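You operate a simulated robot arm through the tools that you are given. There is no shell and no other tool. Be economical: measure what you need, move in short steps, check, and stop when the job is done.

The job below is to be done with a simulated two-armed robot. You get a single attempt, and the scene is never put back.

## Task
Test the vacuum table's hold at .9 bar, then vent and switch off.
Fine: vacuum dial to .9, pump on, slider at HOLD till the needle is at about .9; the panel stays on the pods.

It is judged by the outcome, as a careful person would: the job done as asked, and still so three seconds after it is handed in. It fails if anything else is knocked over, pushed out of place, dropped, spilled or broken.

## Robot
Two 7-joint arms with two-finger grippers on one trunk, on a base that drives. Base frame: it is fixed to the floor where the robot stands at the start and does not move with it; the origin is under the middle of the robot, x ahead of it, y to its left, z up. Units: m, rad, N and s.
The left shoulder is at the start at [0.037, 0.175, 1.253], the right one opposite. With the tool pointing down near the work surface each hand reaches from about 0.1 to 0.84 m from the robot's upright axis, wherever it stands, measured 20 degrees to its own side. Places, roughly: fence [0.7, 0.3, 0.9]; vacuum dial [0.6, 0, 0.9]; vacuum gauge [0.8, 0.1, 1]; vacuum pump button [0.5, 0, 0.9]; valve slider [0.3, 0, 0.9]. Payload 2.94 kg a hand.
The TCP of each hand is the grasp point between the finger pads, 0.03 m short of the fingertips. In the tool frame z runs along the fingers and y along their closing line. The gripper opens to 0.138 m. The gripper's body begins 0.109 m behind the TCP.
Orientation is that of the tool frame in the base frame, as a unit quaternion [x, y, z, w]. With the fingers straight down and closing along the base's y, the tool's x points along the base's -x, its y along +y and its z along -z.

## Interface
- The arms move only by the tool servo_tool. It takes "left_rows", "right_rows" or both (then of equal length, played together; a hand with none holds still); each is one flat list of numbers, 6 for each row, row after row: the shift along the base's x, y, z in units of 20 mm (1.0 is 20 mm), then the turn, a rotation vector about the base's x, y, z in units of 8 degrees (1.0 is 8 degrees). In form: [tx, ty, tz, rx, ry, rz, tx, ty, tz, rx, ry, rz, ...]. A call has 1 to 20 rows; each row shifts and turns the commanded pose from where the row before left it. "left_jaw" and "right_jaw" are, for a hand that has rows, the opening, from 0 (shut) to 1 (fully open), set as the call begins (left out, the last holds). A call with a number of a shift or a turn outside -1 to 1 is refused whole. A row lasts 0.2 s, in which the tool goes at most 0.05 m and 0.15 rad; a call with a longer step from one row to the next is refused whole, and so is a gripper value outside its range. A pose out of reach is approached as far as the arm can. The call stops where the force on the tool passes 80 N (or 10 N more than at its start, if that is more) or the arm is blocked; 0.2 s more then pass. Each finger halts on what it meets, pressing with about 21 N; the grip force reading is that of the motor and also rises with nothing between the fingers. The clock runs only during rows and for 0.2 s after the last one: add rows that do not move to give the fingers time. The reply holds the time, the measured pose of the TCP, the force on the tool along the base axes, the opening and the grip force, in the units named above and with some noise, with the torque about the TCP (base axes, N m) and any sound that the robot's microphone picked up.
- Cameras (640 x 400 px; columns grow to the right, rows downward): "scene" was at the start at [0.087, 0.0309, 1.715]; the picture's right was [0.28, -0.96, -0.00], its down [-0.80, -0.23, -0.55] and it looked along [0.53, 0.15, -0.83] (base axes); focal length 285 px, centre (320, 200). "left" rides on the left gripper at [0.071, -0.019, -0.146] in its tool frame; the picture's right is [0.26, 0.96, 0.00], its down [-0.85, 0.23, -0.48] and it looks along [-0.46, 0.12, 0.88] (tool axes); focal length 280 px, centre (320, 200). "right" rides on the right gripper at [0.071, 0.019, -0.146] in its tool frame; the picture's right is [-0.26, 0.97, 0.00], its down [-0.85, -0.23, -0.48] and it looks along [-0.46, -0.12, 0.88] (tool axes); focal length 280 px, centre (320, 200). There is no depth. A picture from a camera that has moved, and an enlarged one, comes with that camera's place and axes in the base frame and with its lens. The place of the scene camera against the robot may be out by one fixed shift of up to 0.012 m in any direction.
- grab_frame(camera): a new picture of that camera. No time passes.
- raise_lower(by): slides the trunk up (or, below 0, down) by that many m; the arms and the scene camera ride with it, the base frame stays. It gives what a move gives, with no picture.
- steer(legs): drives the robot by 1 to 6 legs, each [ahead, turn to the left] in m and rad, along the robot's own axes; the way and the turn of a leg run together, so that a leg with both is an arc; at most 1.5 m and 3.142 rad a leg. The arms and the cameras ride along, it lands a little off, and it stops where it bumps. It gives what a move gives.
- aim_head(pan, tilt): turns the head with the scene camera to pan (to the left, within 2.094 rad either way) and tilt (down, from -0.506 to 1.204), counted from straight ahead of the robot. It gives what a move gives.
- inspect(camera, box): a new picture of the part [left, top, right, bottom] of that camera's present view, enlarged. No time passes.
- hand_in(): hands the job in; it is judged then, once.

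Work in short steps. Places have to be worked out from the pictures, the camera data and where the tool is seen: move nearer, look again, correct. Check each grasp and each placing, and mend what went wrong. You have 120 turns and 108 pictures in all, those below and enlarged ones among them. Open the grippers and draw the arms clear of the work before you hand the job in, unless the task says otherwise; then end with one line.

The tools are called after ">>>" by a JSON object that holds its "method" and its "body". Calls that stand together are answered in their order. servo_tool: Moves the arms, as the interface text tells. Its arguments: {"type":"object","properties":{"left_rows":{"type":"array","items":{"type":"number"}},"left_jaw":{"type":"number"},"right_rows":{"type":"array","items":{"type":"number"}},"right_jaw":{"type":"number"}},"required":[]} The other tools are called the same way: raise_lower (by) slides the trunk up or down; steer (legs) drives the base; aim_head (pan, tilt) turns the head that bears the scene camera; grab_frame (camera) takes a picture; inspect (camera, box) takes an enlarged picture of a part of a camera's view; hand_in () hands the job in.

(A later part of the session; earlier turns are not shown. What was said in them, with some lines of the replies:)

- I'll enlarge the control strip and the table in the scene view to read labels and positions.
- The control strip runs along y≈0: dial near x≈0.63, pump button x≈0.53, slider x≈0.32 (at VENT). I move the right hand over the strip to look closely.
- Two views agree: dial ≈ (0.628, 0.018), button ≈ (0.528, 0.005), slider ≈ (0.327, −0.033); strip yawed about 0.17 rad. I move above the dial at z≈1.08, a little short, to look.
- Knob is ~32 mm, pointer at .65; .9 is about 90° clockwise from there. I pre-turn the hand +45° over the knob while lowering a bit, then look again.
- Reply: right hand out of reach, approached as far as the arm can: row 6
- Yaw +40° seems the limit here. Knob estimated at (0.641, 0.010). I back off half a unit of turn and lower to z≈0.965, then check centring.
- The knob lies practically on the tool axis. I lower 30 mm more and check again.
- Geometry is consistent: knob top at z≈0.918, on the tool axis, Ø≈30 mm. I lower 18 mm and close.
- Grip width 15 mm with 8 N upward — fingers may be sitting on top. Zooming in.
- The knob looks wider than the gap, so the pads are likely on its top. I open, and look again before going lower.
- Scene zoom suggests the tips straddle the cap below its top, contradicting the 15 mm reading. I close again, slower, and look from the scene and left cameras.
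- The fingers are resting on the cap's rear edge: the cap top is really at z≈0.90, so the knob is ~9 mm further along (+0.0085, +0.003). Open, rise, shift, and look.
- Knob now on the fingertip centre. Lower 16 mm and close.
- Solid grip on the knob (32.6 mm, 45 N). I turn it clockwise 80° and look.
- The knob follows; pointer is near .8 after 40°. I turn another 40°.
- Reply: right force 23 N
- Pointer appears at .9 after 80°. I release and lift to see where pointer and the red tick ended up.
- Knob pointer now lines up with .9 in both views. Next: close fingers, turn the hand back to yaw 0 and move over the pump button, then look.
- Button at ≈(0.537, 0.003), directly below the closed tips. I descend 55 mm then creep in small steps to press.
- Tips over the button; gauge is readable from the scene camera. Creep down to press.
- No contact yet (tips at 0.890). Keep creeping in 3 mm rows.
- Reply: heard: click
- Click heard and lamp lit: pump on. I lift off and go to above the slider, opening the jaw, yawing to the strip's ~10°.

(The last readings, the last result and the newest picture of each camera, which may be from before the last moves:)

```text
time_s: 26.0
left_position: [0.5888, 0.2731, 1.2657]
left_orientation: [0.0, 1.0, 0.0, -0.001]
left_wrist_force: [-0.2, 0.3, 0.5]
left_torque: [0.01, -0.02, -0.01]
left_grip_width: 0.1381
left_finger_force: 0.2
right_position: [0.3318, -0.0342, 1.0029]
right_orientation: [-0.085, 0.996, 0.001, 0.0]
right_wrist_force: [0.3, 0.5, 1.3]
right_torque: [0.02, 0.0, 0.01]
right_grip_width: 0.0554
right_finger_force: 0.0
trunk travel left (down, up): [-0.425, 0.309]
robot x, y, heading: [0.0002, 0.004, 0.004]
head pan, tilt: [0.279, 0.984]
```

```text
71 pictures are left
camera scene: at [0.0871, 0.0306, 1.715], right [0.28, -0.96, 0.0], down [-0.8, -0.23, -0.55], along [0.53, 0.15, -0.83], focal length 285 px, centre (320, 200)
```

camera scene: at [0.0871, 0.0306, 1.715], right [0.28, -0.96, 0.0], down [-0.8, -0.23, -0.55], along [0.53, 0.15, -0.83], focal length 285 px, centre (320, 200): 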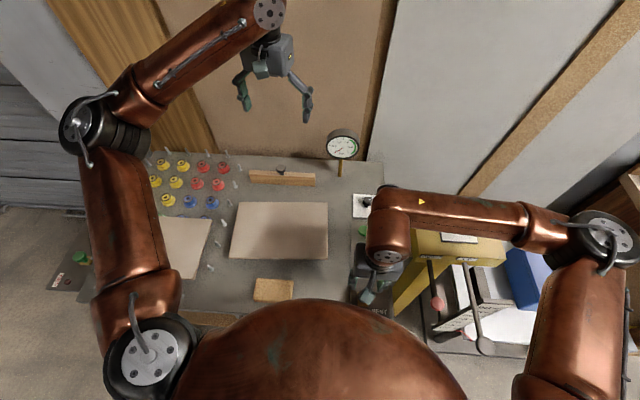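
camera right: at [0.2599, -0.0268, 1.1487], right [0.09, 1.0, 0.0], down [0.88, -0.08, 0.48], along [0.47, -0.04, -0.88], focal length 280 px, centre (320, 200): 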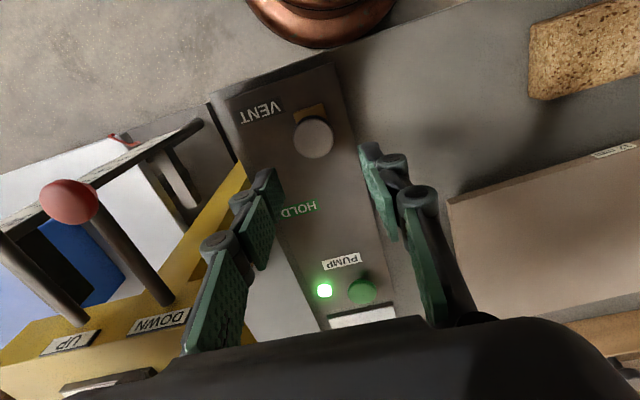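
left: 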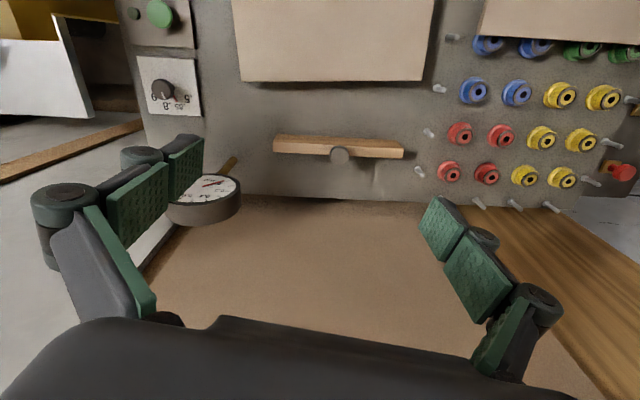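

Slider knob at ≈(0.329, −0.037). Lower to z≈0.945 over it and check.

>>> {"method": "servo_tool", "body": {"right_rows": [-0.1, -0.1, -0.9, 0, 0, 0, 0, 0, -0.9, 0, 0, 0, 0, 0, -0.9, 0, 0, 0, 0, 0, 0, 0, 0, 0]}}

>>> {"method": "inspect", "body": {"camera": "right", "box": [220, 90, 420, 240]}}

```text
time_s: 27.0
left_position: [0.5884, 0.273, 1.2651]
left_orientation: [0.0, 1.0, 0.0, 0.0]
left_wrist_force: [0.1, 0.0, -0.6]
left_torque: [0.02, -0.01, 0.0]
left_grip_width: 0.1379
left_finger_force: 0.0
right_position: [0.331, -0.0393, 0.9493]
right_orientation: [-0.085, 0.996, 0.0, 0.0]
right_wrist_force: [0.8, 0.6, 0.3]
right_torque: [-0.02, -0.02, -0.02]
right_grip_width: 0.0552
right_finger_force: 0.1
trunk travel left (down, up): [-0.425, 0.309]
robot x, y, heading: [-0.0003, -0.0023, 0.006]
head pan, tilt: [0.279, 0.984]
```

```text
2.67 times, centred on (320, 165) of right
camera zoom: at [0.2575, -0.0307, 1.0943], right [0.09, 1.0, 0.0], down [0.88, -0.08, 0.48], along [0.47, -0.04, -0.88], focal length 748 px, centre (320, 293)
```

zoom: 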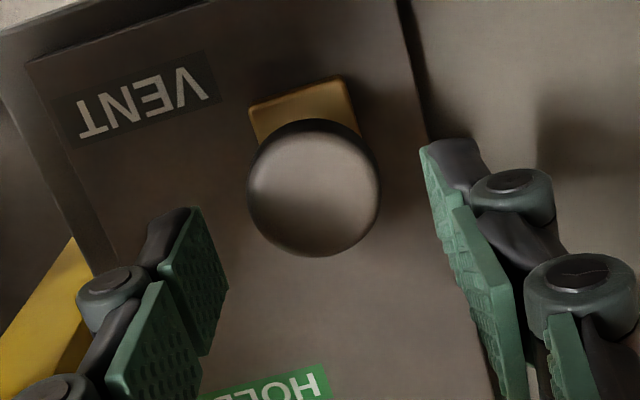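

Knob top ≈0.90, centred under the tool. Lower 34 mm and close.

>>> {"method": "servo_tool", "body": {"right_rows": [0, 0, -0.6, 0, 0, 0, 0, 0, -0.6, 0, 0, 0, 0, 0, -0.45, 0, 0, 0, 0, 0, 0, 0, 0, 0]}}

>>> {"method": "servo_tool", "body": {"right_rows": [0, 0, 0, 0, 0, 0, 0, 0, 0, 0, 0, 0, 0, 0, 0, 0, 0, 0, 0, 0, 0, 0, 0, 0], "right_jaw": 0.1}}

>>> {"method": "grab_frame", "body": {"camera": "right"}}

```text
time_s: 28.0
left_position: [0.5894, 0.2741, 1.2656]
left_orientation: [0.0, 1.0, 0.0, -0.001]
left_wrist_force: [-0.1, -0.3, -0.3]
left_torque: [0.01, 0.01, -0.03]
left_grip_width: 0.1382
left_finger_force: 0.0
right_position: [0.3305, -0.0366, 0.9145]
right_orientation: [-0.086, 0.996, 0.0, 0.001]
right_wrist_force: [1.1, 0.6, 0.4]
right_torque: [-0.03, 0.0, -0.04]
right_grip_width: 0.0551
right_finger_force: 0.1
trunk travel left (down, up): [-0.425, 0.309]
robot x, y, heading: [-0.0028, 0.0022, 0.005]
head pan, tilt: [0.279, 0.984]
```

```text
time_s: 29.0
left_position: [0.5887, 0.2716, 1.2656]
left_orientation: [0.0, 1.0, 0.0, -0.001]
left_wrist_force: [0.0, 0.2, 0.4]
left_torque: [0.02, 0.0, -0.01]
left_grip_width: 0.138
left_finger_force: 0.0
right_position: [0.3302, -0.0394, 0.9157]
right_orientation: [-0.086, 0.996, 0.001, 0.0]
right_wrist_force: [2.3, -14.6, 1.6]
right_torque: [-0.36, -0.02, -0.07]
right_grip_width: 0.0342
right_finger_force: 44.8
trunk travel left (down, up): [-0.425, 0.309]
robot x, y, heading: [0.0012, 0.0019, 0.0]
head pan, tilt: [0.279, 0.984]
```

```text
69 pictures are left
camera right: at [0.258, -0.0312, 1.0603], right [0.09, 1.0, 0.0], down [0.88, -0.08, 0.48], along [0.47, -0.05, -0.88], focal length 280 px, centre (320, 200)
```

right: 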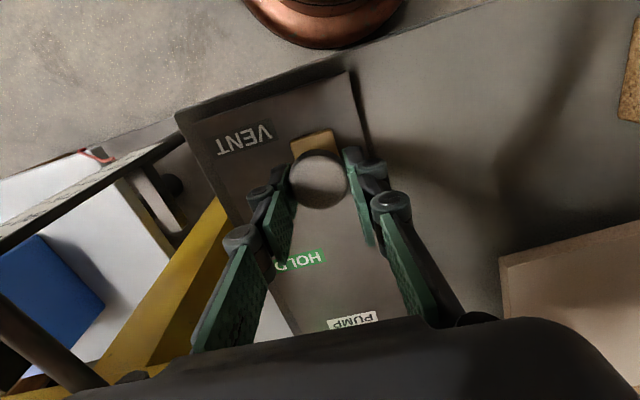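

Gripped (34 mm). Now push along the strip toward HOLD ≈70 mm and observe force.

>>> {"method": "servo_tool", "body": {"right_rows": [0.7, 0, 0, 0, 0, 0, 0.7, 0.11, 0, 0, 0, 0, 0.7, 0.11, 0, 0, 0, 0, 0.7, 0.11, 0, 0, 0, 0, 0.7, 0.11, 0, 0, 0, 0]}}

>>> {"method": "grab_frame", "body": {"camera": "right"}}

>>> {"method": "inspect", "body": {"camera": "scene", "box": [320, 120, 365, 170]}}

```text
time_s: 30.2
left_position: [0.5856, 0.2746, 1.2672]
left_orientation: [-0.001, 1.0, -0.001, 0.002]
left_wrist_force: [-0.4, -0.4, 0.1]
left_torque: [0.01, -0.01, 0.02]
left_grip_width: 0.138
left_finger_force: 0.1
right_position: [0.3905, -0.0271, 0.9161]
right_orientation: [-0.089, 0.996, 0.002, -0.005]
right_wrist_force: [-30.4, 17.4, -24.4]
right_torque: [0.2, 0.4, -0.03]
right_grip_width: 0.035
right_finger_force: 44.7
trunk travel left (down, up): [-0.425, 0.309]
robot x, y, heading: [-0.002, -0.0004, 0.002]
head pan, tilt: [0.279, 0.984]
```

```text
68 pictures are left
camera right: at [0.3202, -0.0195, 1.0629], right [0.09, 1.0, 0.0], down [0.88, -0.08, 0.47], along [0.47, -0.04, -0.88], focal length 280 px, centre (320, 200)
```

right: 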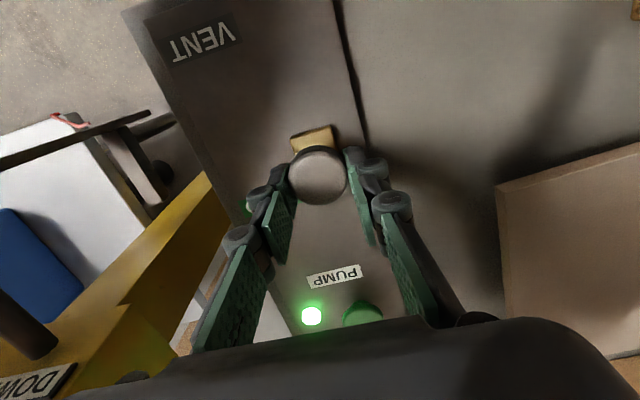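

```text
8.00 times, centred on (342, 145) of scene
camera zoom: at [0.0827, 0.0328, 1.7151], right [0.28, -0.96, 0.0], down [-0.8, -0.23, -0.56], along [0.53, 0.15, -0.83], focal length 2282 px, centre (140, 640)
```

zoom: 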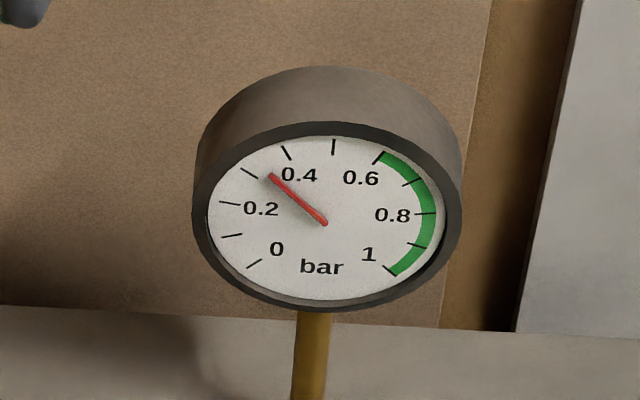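

Slider at the HOLD end (30 N stop), needle rising at ~0.35. I ease the push and wait.

>>> {"method": "servo_tool", "body": {"right_rows": [-0.3, -0.1, 0, 0, 0, 0, 0, 0, 0, 0, 0, 0, 0, 0, 0, 0, 0, 0, 0, 0, 0, 0, 0, 0, 0, 0, 0, 0, 0, 0, 0, 0, 0, 0, 0, 0]}}

>>> {"method": "inspect", "body": {"camera": "scene", "box": [320, 120, 365, 170]}}

```text
time_s: 31.6
left_position: [0.5866, 0.2771, 1.2654]
left_orientation: [0.0, 1.0, -0.002, 0.0]
left_wrist_force: [0.3, 0.0, 0.0]
left_torque: [-0.02, -0.01, -0.01]
left_grip_width: 0.138
left_finger_force: 0.1
right_position: [0.3924, -0.0259, 0.9183]
right_orientation: [-0.086, 0.996, 0.003, -0.001]
right_wrist_force: [-20.7, 30.5, -16.8]
right_torque: [0.45, 0.42, -0.2]
right_grip_width: 0.0339
right_finger_force: 45.3
trunk travel left (down, up): [-0.425, 0.309]
robot x, y, heading: [-0.0005, 0.0016, 0.001]
head pan, tilt: [0.279, 0.984]
```

```text
8.00 times, centred on (342, 145) of scene
camera zoom: at [0.0855, 0.0358, 1.7151], right [0.28, -0.96, 0.0], down [-0.8, -0.23, -0.55], along [0.53, 0.15, -0.83], focal length 2282 px, centre (140, 640)
```

zoom: 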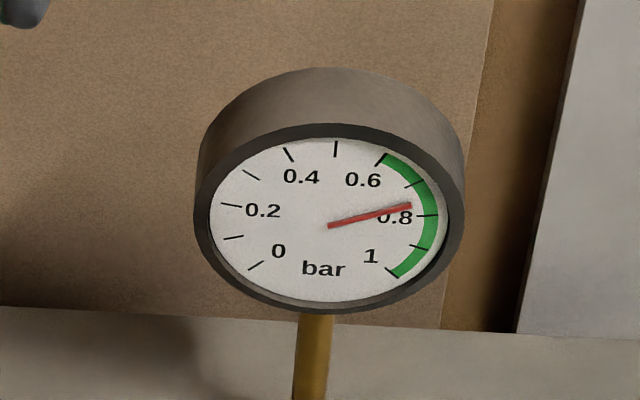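

Needle at ~0.78 and rising. I relieve sideways strain slightly and keep waiting.

>>> {"method": "servo_tool", "body": {"right_rows": [-0.1, 0.2, 0, 0, 0, 0, 0, 0, 0, 0, 0, 0, 0, 0, 0, 0, 0, 0, 0, 0, 0, 0, 0, 0, 0, 0, 0, 0, 0, 0, 0, 0, 0, 0, 0, 0]}}

>>> {"method": "inspect", "body": {"camera": "scene", "box": [320, 120, 365, 170]}}

```text
time_s: 33.0
left_position: [0.5876, 0.2745, 1.2667]
left_orientation: [0.001, 1.0, 0.0, 0.0]
left_wrist_force: [-0.4, -0.3, 0.1]
left_torque: [-0.02, 0.01, -0.03]
left_grip_width: 0.1379
left_finger_force: 0.1
right_position: [0.3921, -0.0261, 0.9175]
right_orientation: [-0.085, 0.996, 0.0, 0.001]
right_wrist_force: [-6.3, 6.2, 6.6]
right_torque: [0.0, 0.13, -0.21]
right_grip_width: 0.0344
right_finger_force: 45.5
trunk travel left (down, up): [-0.425, 0.309]
robot x, y, heading: [0.0009, -0.0017, 0.001]
head pan, tilt: [0.279, 0.984]
```

```text
8.00 times, centred on (342, 145) of scene
camera zoom: at [0.0856, 0.0323, 1.7152], right [0.28, -0.96, 0.0], down [-0.8, -0.23, -0.55], along [0.53, 0.15, -0.83], focal length 2282 px, centre (140, 640)
```

zoom: 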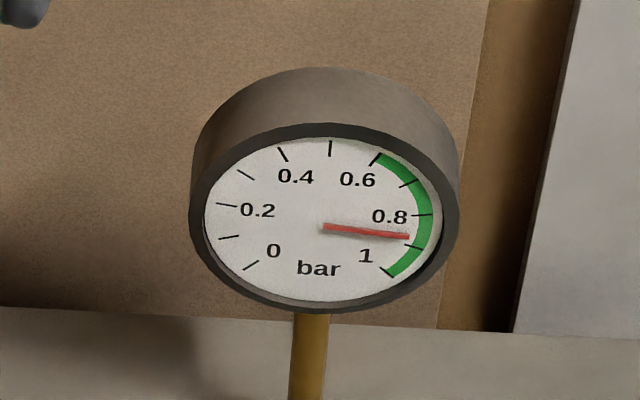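

~0.87; wait a bit more for it to settle.

>>> {"method": "servo_tool", "body": {"right_rows": [0, 0, 0, 0, 0, 0, 0, 0, 0, 0, 0, 0, 0, 0, 0, 0, 0, 0, 0, 0, 0, 0, 0, 0, 0, 0, 0, 0, 0, 0, 0, 0, 0, 0, 0, 0, 0, 0, 0, 0, 0, 0, 0, 0, 0, 0, 0, 0]}}

>>> {"method": "inspect", "body": {"camera": "scene", "box": [320, 120, 365, 170]}}

>>> {"method": "inspect", "body": {"camera": "scene", "box": [160, 120, 420, 320]}}

```text
time_s: 34.8
left_position: [0.5882, 0.2752, 1.2657]
left_orientation: [0.0, 1.0, 0.0, 0.0]
left_wrist_force: [-0.6, 1.0, -0.5]
left_torque: [0.01, -0.01, 0.0]
left_grip_width: 0.138
left_finger_force: 0.0
right_position: [0.3924, -0.026, 0.9177]
right_orientation: [-0.086, 0.996, 0.0, 0.001]
right_wrist_force: [0.4, 1.5, 18.5]
right_torque: [0.02, -0.16, -0.12]
right_grip_width: 0.0345
right_finger_force: 44.7
trunk travel left (down, up): [-0.425, 0.309]
robot x, y, heading: [0.0013, 0.0008, -0.001]
head pan, tilt: [0.279, 0.984]
```

```text
8.00 times, centred on (342, 145) of scene
camera zoom: at [0.0858, 0.0316, 1.7152], right [0.28, -0.96, 0.0], down [-0.8, -0.23, -0.55], along [0.53, 0.15, -0.83], focal length 2282 px, centre (140, 640)
```

zoom: 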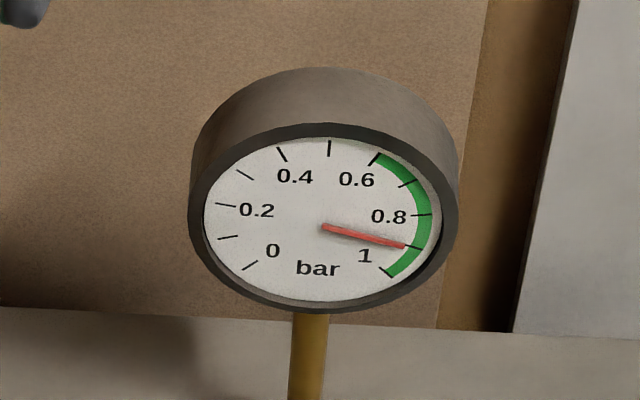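

```text
2.00 times, centred on (290, 220) of scene
camera zoom: at [0.0858, 0.0316, 1.7152], right [0.28, -0.96, 0.0], down [-0.8, -0.23, -0.55], along [0.53, 0.15, -0.83], focal length 570 px, centre (380, 160)
```

zoom: 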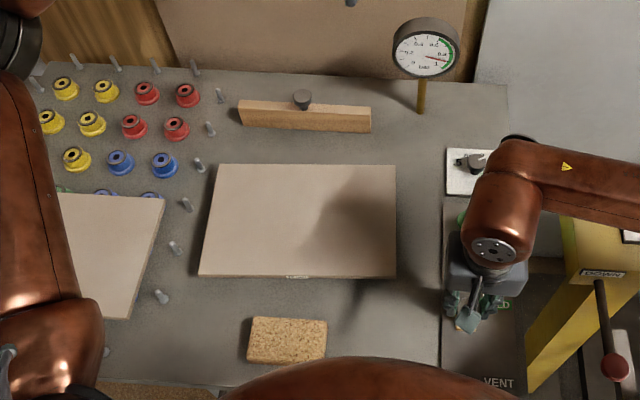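

Needle steady at 0.9, panel in place. Now vent: slide back to VENT.

>>> {"method": "servo_tool", "body": {"right_rows": [-0.64, -0.135, 0, 0, 0, 0, -0.64, -0.135, 0, 0, 0, 0, -0.64, -0.135, 0, 0, 0, 0, -0.64, -0.135, 0, 0, 0, 0, -0.64, -0.135, 0, 0, 0, 0, -0.1, 0, 0, 0, 0, 0]}}

>>> {"method": "grab_frame", "body": {"camera": "right"}}

>>> {"method": "inspect", "body": {"camera": "scene", "box": [320, 120, 365, 170]}}

```text
time_s: 36.2
left_position: [0.5905, 0.2741, 1.2635]
left_orientation: [-0.001, 1.0, 0.0, -0.002]
left_wrist_force: [-0.4, -0.2, 0.1]
left_torque: [-0.02, -0.08, 0.01]
left_grip_width: 0.138
left_finger_force: 0.0
right_position: [0.3306, -0.0391, 0.9148]
right_orientation: [-0.084, 0.996, 0.0, 0.003]
right_wrist_force: [32.5, 6.5, 11.9]
right_torque: [0.08, -0.59, -0.07]
right_grip_width: 0.035
right_finger_force: 44.9
trunk travel left (down, up): [-0.425, 0.309]
robot x, y, heading: [0.0023, 0.0029, -0.002]
head pan, tilt: [0.279, 0.984]
```

```text
62 pictures are left
camera right: at [0.257, -0.0314, 1.0603], right [0.1, 1.0, 0.0], down [0.87, -0.09, 0.48], along [0.48, -0.04, -0.88], focal length 280 px, centre (320, 200)
```

right: 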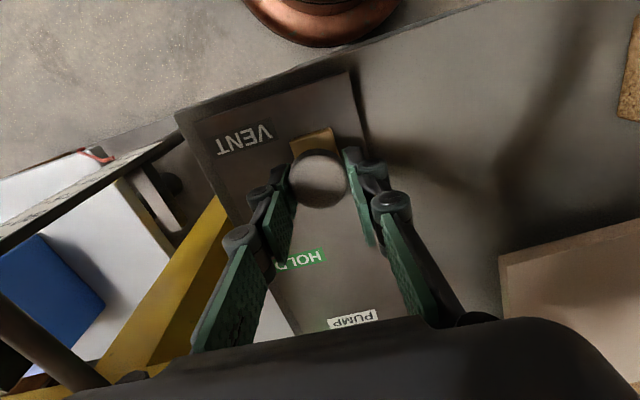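

```text
8.00 times, centred on (342, 145) of scene
camera zoom: at [0.0905, 0.0325, 1.7147], right [0.28, -0.96, 0.0], down [-0.8, -0.23, -0.55], along [0.53, 0.15, -0.83], focal length 2282 px, centre (140, 640)
```

zoom: 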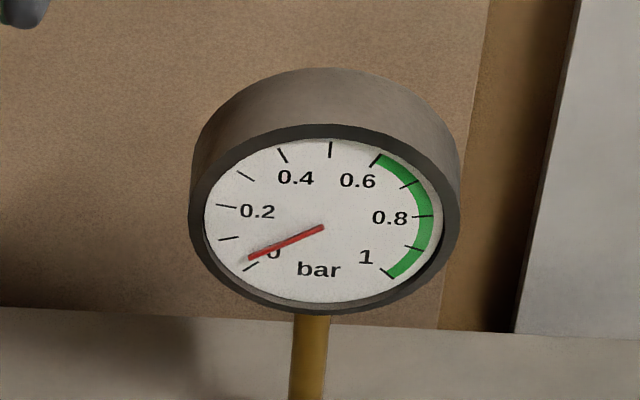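

Vented (needle ~0), slider back at VENT. Release, lift, and go back over the pump button with closed jaws.

>>> {"method": "servo_tool", "body": {"right_rows": [0, 0, 0, 0, 0, 0, 0, 0, 0, 0, 0, 0, 0, 0, 0, 0, 0, 0, 0, 0, 1, 0, 0, 0, 0, 0, 1, 0, 0, 0, 0, 0, 1, 0, 0, 0, 0, 0, 1, 0, 0, 0], "right_jaw": 0.4}}

>>> {"method": "servo_tool", "body": {"right_rows": [1, 0.2, 0, 0, 0, -0.2, 1, 0.2, 0, 0, 0, -0.2, 1, 0.2, 0, 0, 0, -0.2, 1, 0.2, 0, 0, 0, -0.2, 1, 0.2, 0, 0, 0, -0.2, 1, 0.2, 0, 0, 0, -0.2, 1, 0.2, 0, 0, 0, 0, 1, 0.2, 0, 0, 0, 0, 1, 0.2, 0, 0, 0, 0, 1, 0.2, 0, 0, 0, 0, 0.4, 0.2, 0, 0, 0, 0, 0, 0, 0, 0, 0, 0], "right_jaw": 0}}

>>> {"method": "grab_frame", "body": {"camera": "right"}}

```text
time_s: 37.8
left_position: [0.5895, 0.2747, 1.266]
left_orientation: [-0.001, 1.0, 0.0, 0.0]
left_wrist_force: [-1.1, 0.1, 0.7]
left_torque: [0.02, 0.02, 0.0]
left_grip_width: 0.1378
left_finger_force: 0.1
right_position: [0.3248, -0.0386, 0.9972]
right_orientation: [-0.086, 0.996, 0.0, -0.001]
right_wrist_force: [-0.5, -0.1, 0.0]
right_torque: [-0.02, -0.01, 0.03]
right_grip_width: 0.0555
right_finger_force: 0.1
trunk travel left (down, up): [-0.425, 0.309]
robot x, y, heading: [0.0004, 0.0004, 0.002]
head pan, tilt: [0.279, 0.984]
```

```text
time_s: 40.4
left_position: [0.589, 0.2739, 1.2658]
left_orientation: [0.0, 1.0, 0.0, -0.001]
left_wrist_force: [-0.2, -0.3, 1.0]
left_torque: [0.02, 0.02, -0.02]
left_grip_width: 0.138
left_finger_force: 0.1
right_position: [0.5314, 0.0042, 0.9961]
right_orientation: [-0.003, 1.0, -0.001, 0.0]
right_wrist_force: [1.0, 0.3, 0.3]
right_torque: [0.02, -0.01, -0.04]
right_grip_width: 0.0
right_finger_force: 21.0
trunk travel left (down, up): [-0.425, 0.309]
robot x, y, heading: [0.0015, 0.0004, -0.0]
head pan, tilt: [0.279, 0.984]
```

```text
60 pictures are left
camera right: at [0.4624, 0.0238, 1.1417], right [0.26, 0.97, 0.0], down [0.85, -0.23, 0.48], along [0.46, -0.12, -0.88], focal length 280 px, centre (320, 200)
```

right: 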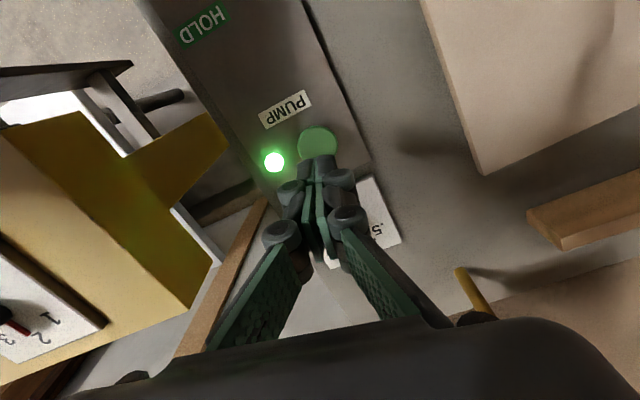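

Need +5 mm in x; then descend to z≈0.920 as before and creep to press.

>>> {"method": "servo_tool", "body": {"right_rows": [0.27, 0.08, -0.9, 0, 0, 0, 0, 0, -0.9, 0, 0, 0, 0, 0, -0.9, 0, 0, 0, 0, 0, -0.5, 0, 0, 0, 0, 0, -0.45, 0, 0, 0, 0, 0, -0.15, 0, 0, 0]}}

>>> {"method": "servo_tool", "body": {"right_rows": [0, 0, -0.15, 0, 0, 0, 0, 0, -0.15, 0, 0, 0, 0, 0, -0.1, 0, 0, 0]}}

>>> {"method": "inspect", "body": {"camera": "right", "box": [220, 90, 420, 240]}}

```text
time_s: 41.8
left_position: [0.588, 0.2738, 1.2657]
left_orientation: [-0.001, 1.0, 0.0, -0.001]
left_wrist_force: [0.3, 0.3, -0.3]
left_torque: [0.01, 0.01, -0.02]
left_grip_width: 0.1379
left_finger_force: 0.1
right_position: [0.5389, 0.0051, 0.9176]
right_orientation: [-0.002, 1.0, 0.0, 0.0]
right_wrist_force: [0.0, 0.5, 0.5]
right_torque: [-0.04, 0.04, 0.02]
right_grip_width: 0.0
right_finger_force: 21.0
trunk travel left (down, up): [-0.425, 0.309]
robot x, y, heading: [-0.0012, -0.0032, -0.003]
head pan, tilt: [0.279, 0.984]
```

```text
time_s: 42.6
left_position: [0.5862, 0.2742, 1.2662]
left_orientation: [0.0, 1.0, 0.0, 0.001]
left_wrist_force: [-0.8, -1.2, 0.3]
left_torque: [-0.02, -0.01, -0.01]
left_grip_width: 0.138
left_finger_force: 0.1
right_position: [0.5391, 0.0052, 0.9138]
right_orientation: [-0.002, 1.0, 0.0, 0.001]
right_wrist_force: [0.6, -1.7, 11.5]
right_torque: [-0.13, 0.03, -0.01]
right_grip_width: 0.0002
right_finger_force: 21.2
trunk travel left (down, up): [-0.425, 0.309]
robot x, y, heading: [0.0001, -0.0005, -0.002]
head pan, tilt: [0.279, 0.984]
heard: click
```

```text
2.67 times, centred on (320, 165) of right
camera zoom: at [0.4687, 0.0254, 1.059], right [0.26, 0.97, 0.0], down [0.85, -0.23, 0.48], along [0.46, -0.12, -0.88], focal length 748 px, centre (320, 293)
```

zoom: 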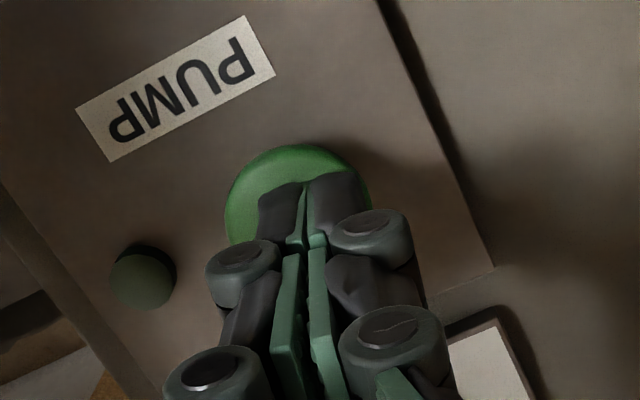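

Click, lamp out: pump off. Lift clear, back to the starting area, opening the gripper once up.

>>> {"method": "servo_tool", "body": {"right_rows": [0, 0, 1, 0, 0, 0, 0, 0, 1, 0, 0, 0, 0, 0, 1, 0, 0, 0, 0, 0, 1, 0, 0, 0, 0, 0, 1, 0, 0, 0, 0, 0, 1, 0, 0, 0, 0, 0, 1, 0, 0, 0, 0, 0, 1, 0, 0, 0, 0, 0, 1, 0, 0, 0, 0, 0, 1, 0, 0, 0, 0, 0, 1, 0, 0, 0, 0, 0, 1, 0, 0, 0, 0, 0, 1, 0, 0, 0, 0, 0, 1, 0, 0, 0, 0, 0, 1, 0, 0, 0, 0, 0, 1, 0, 0, 0, 0, 0, 1, 0, 0, 0]}}

>>> {"method": "servo_tool", "body": {"right_rows": [0.1, -1, 0.1, 0, 0, 0, 0.1, -1, 0, 0, 0, 0, 0.1, -1, 0, 0, 0, 0, 0.1, -1, 0, 0, 0, 0, 0.1, -1, 0, 0, 0, 0, 0.1, -1, 0, 0, 0, 0, 0.1, -1, 0, 0, 0, 0, 0.1, -1, 0, 0, 0, 0, 0.1, -1, 0, 0, 0, 0, 0.1, -1, 0, 0, 0, 0, 0.1, -1, 0, 0, 0, 0, 0, 0, 0, 0, 0, 0], "right_jaw": 1}}

>>> {"method": "grab_frame", "body": {"camera": "scene"}}

>>> {"method": "inspect", "body": {"camera": "scene", "box": [310, 120, 430, 320]}}

```text
time_s: 46.2
left_position: [0.5882, 0.275, 1.2651]
left_orientation: [0.0, 1.0, 0.0, 0.0]
left_wrist_force: [0.3, 0.3, -0.5]
left_torque: [-0.04, 0.0, 0.02]
left_grip_width: 0.138
left_finger_force: 0.0
right_position: [0.5401, 0.0103, 1.2517]
right_orientation: [-0.003, 1.0, 0.0, 0.0]
right_wrist_force: [0.3, -0.8, -0.7]
right_torque: [0.01, -0.01, -0.01]
right_grip_width: 0.0
right_finger_force: 20.9
trunk travel left (down, up): [-0.425, 0.309]
robot x, y, heading: [0.0008, 0.0007, -0.003]
head pan, tilt: [0.279, 0.984]
```

```text
time_s: 48.8
left_position: [0.5884, 0.2749, 1.2646]
left_orientation: [0.0, 1.0, -0.001, -0.001]
left_wrist_force: [-0.9, 0.1, -0.1]
left_torque: [0.0, -0.03, -0.03]
left_grip_width: 0.1383
left_finger_force: 0.1
right_position: [0.5625, -0.2158, 1.2525]
right_orientation: [-0.002, 1.0, 0.0, 0.0]
right_wrist_force: [-1.3, 0.0, 0.3]
right_torque: [-0.01, -0.02, -0.02]
right_grip_width: 0.1383
right_finger_force: 0.1
trunk travel left (down, up): [-0.425, 0.309]
robot x, y, heading: [-0.0017, -0.0014, 0.002]
head pan, tilt: [0.279, 0.984]
```

```text
58 pictures are left
camera scene: at [0.0872, 0.032, 1.715], right [0.28, -0.96, 0.0], down [-0.8, -0.23, -0.55], along [0.53, 0.15, -0.83], focal length 285 px, centre (320, 200)
```

scene: 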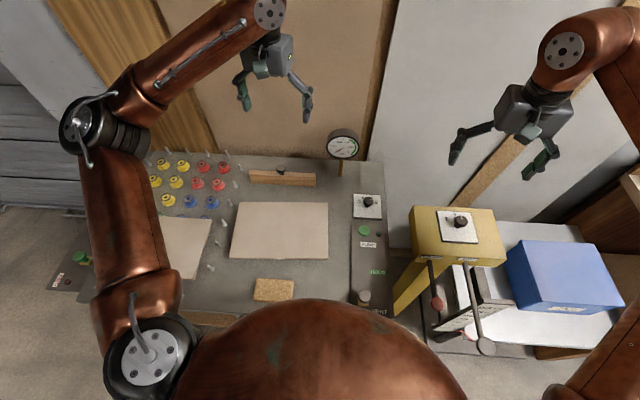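

```text
2.00 times, centred on (370, 220) of scene
camera zoom: at [0.0872, 0.032, 1.715], right [0.28, -0.96, 0.0], down [-0.8, -0.23, -0.55], along [0.53, 0.15, -0.83], focal length 570 px, centre (220, 160)
```

zoom: 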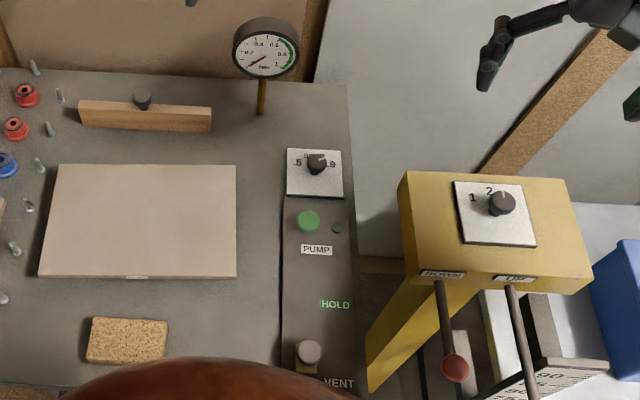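

Needle at 0, lamp off, slider at VENT, dial at .9, and the panel and everything else unmoved. Handing in.

>>> {"method": "hand_in", "body": {}}

```text
The job is handed in.
```

The vacuum table held at about .9 bar with the slider at HOLD. It is now vented back to 0 with the pump off; the panel stayed on the pods and the dial is still at .9.
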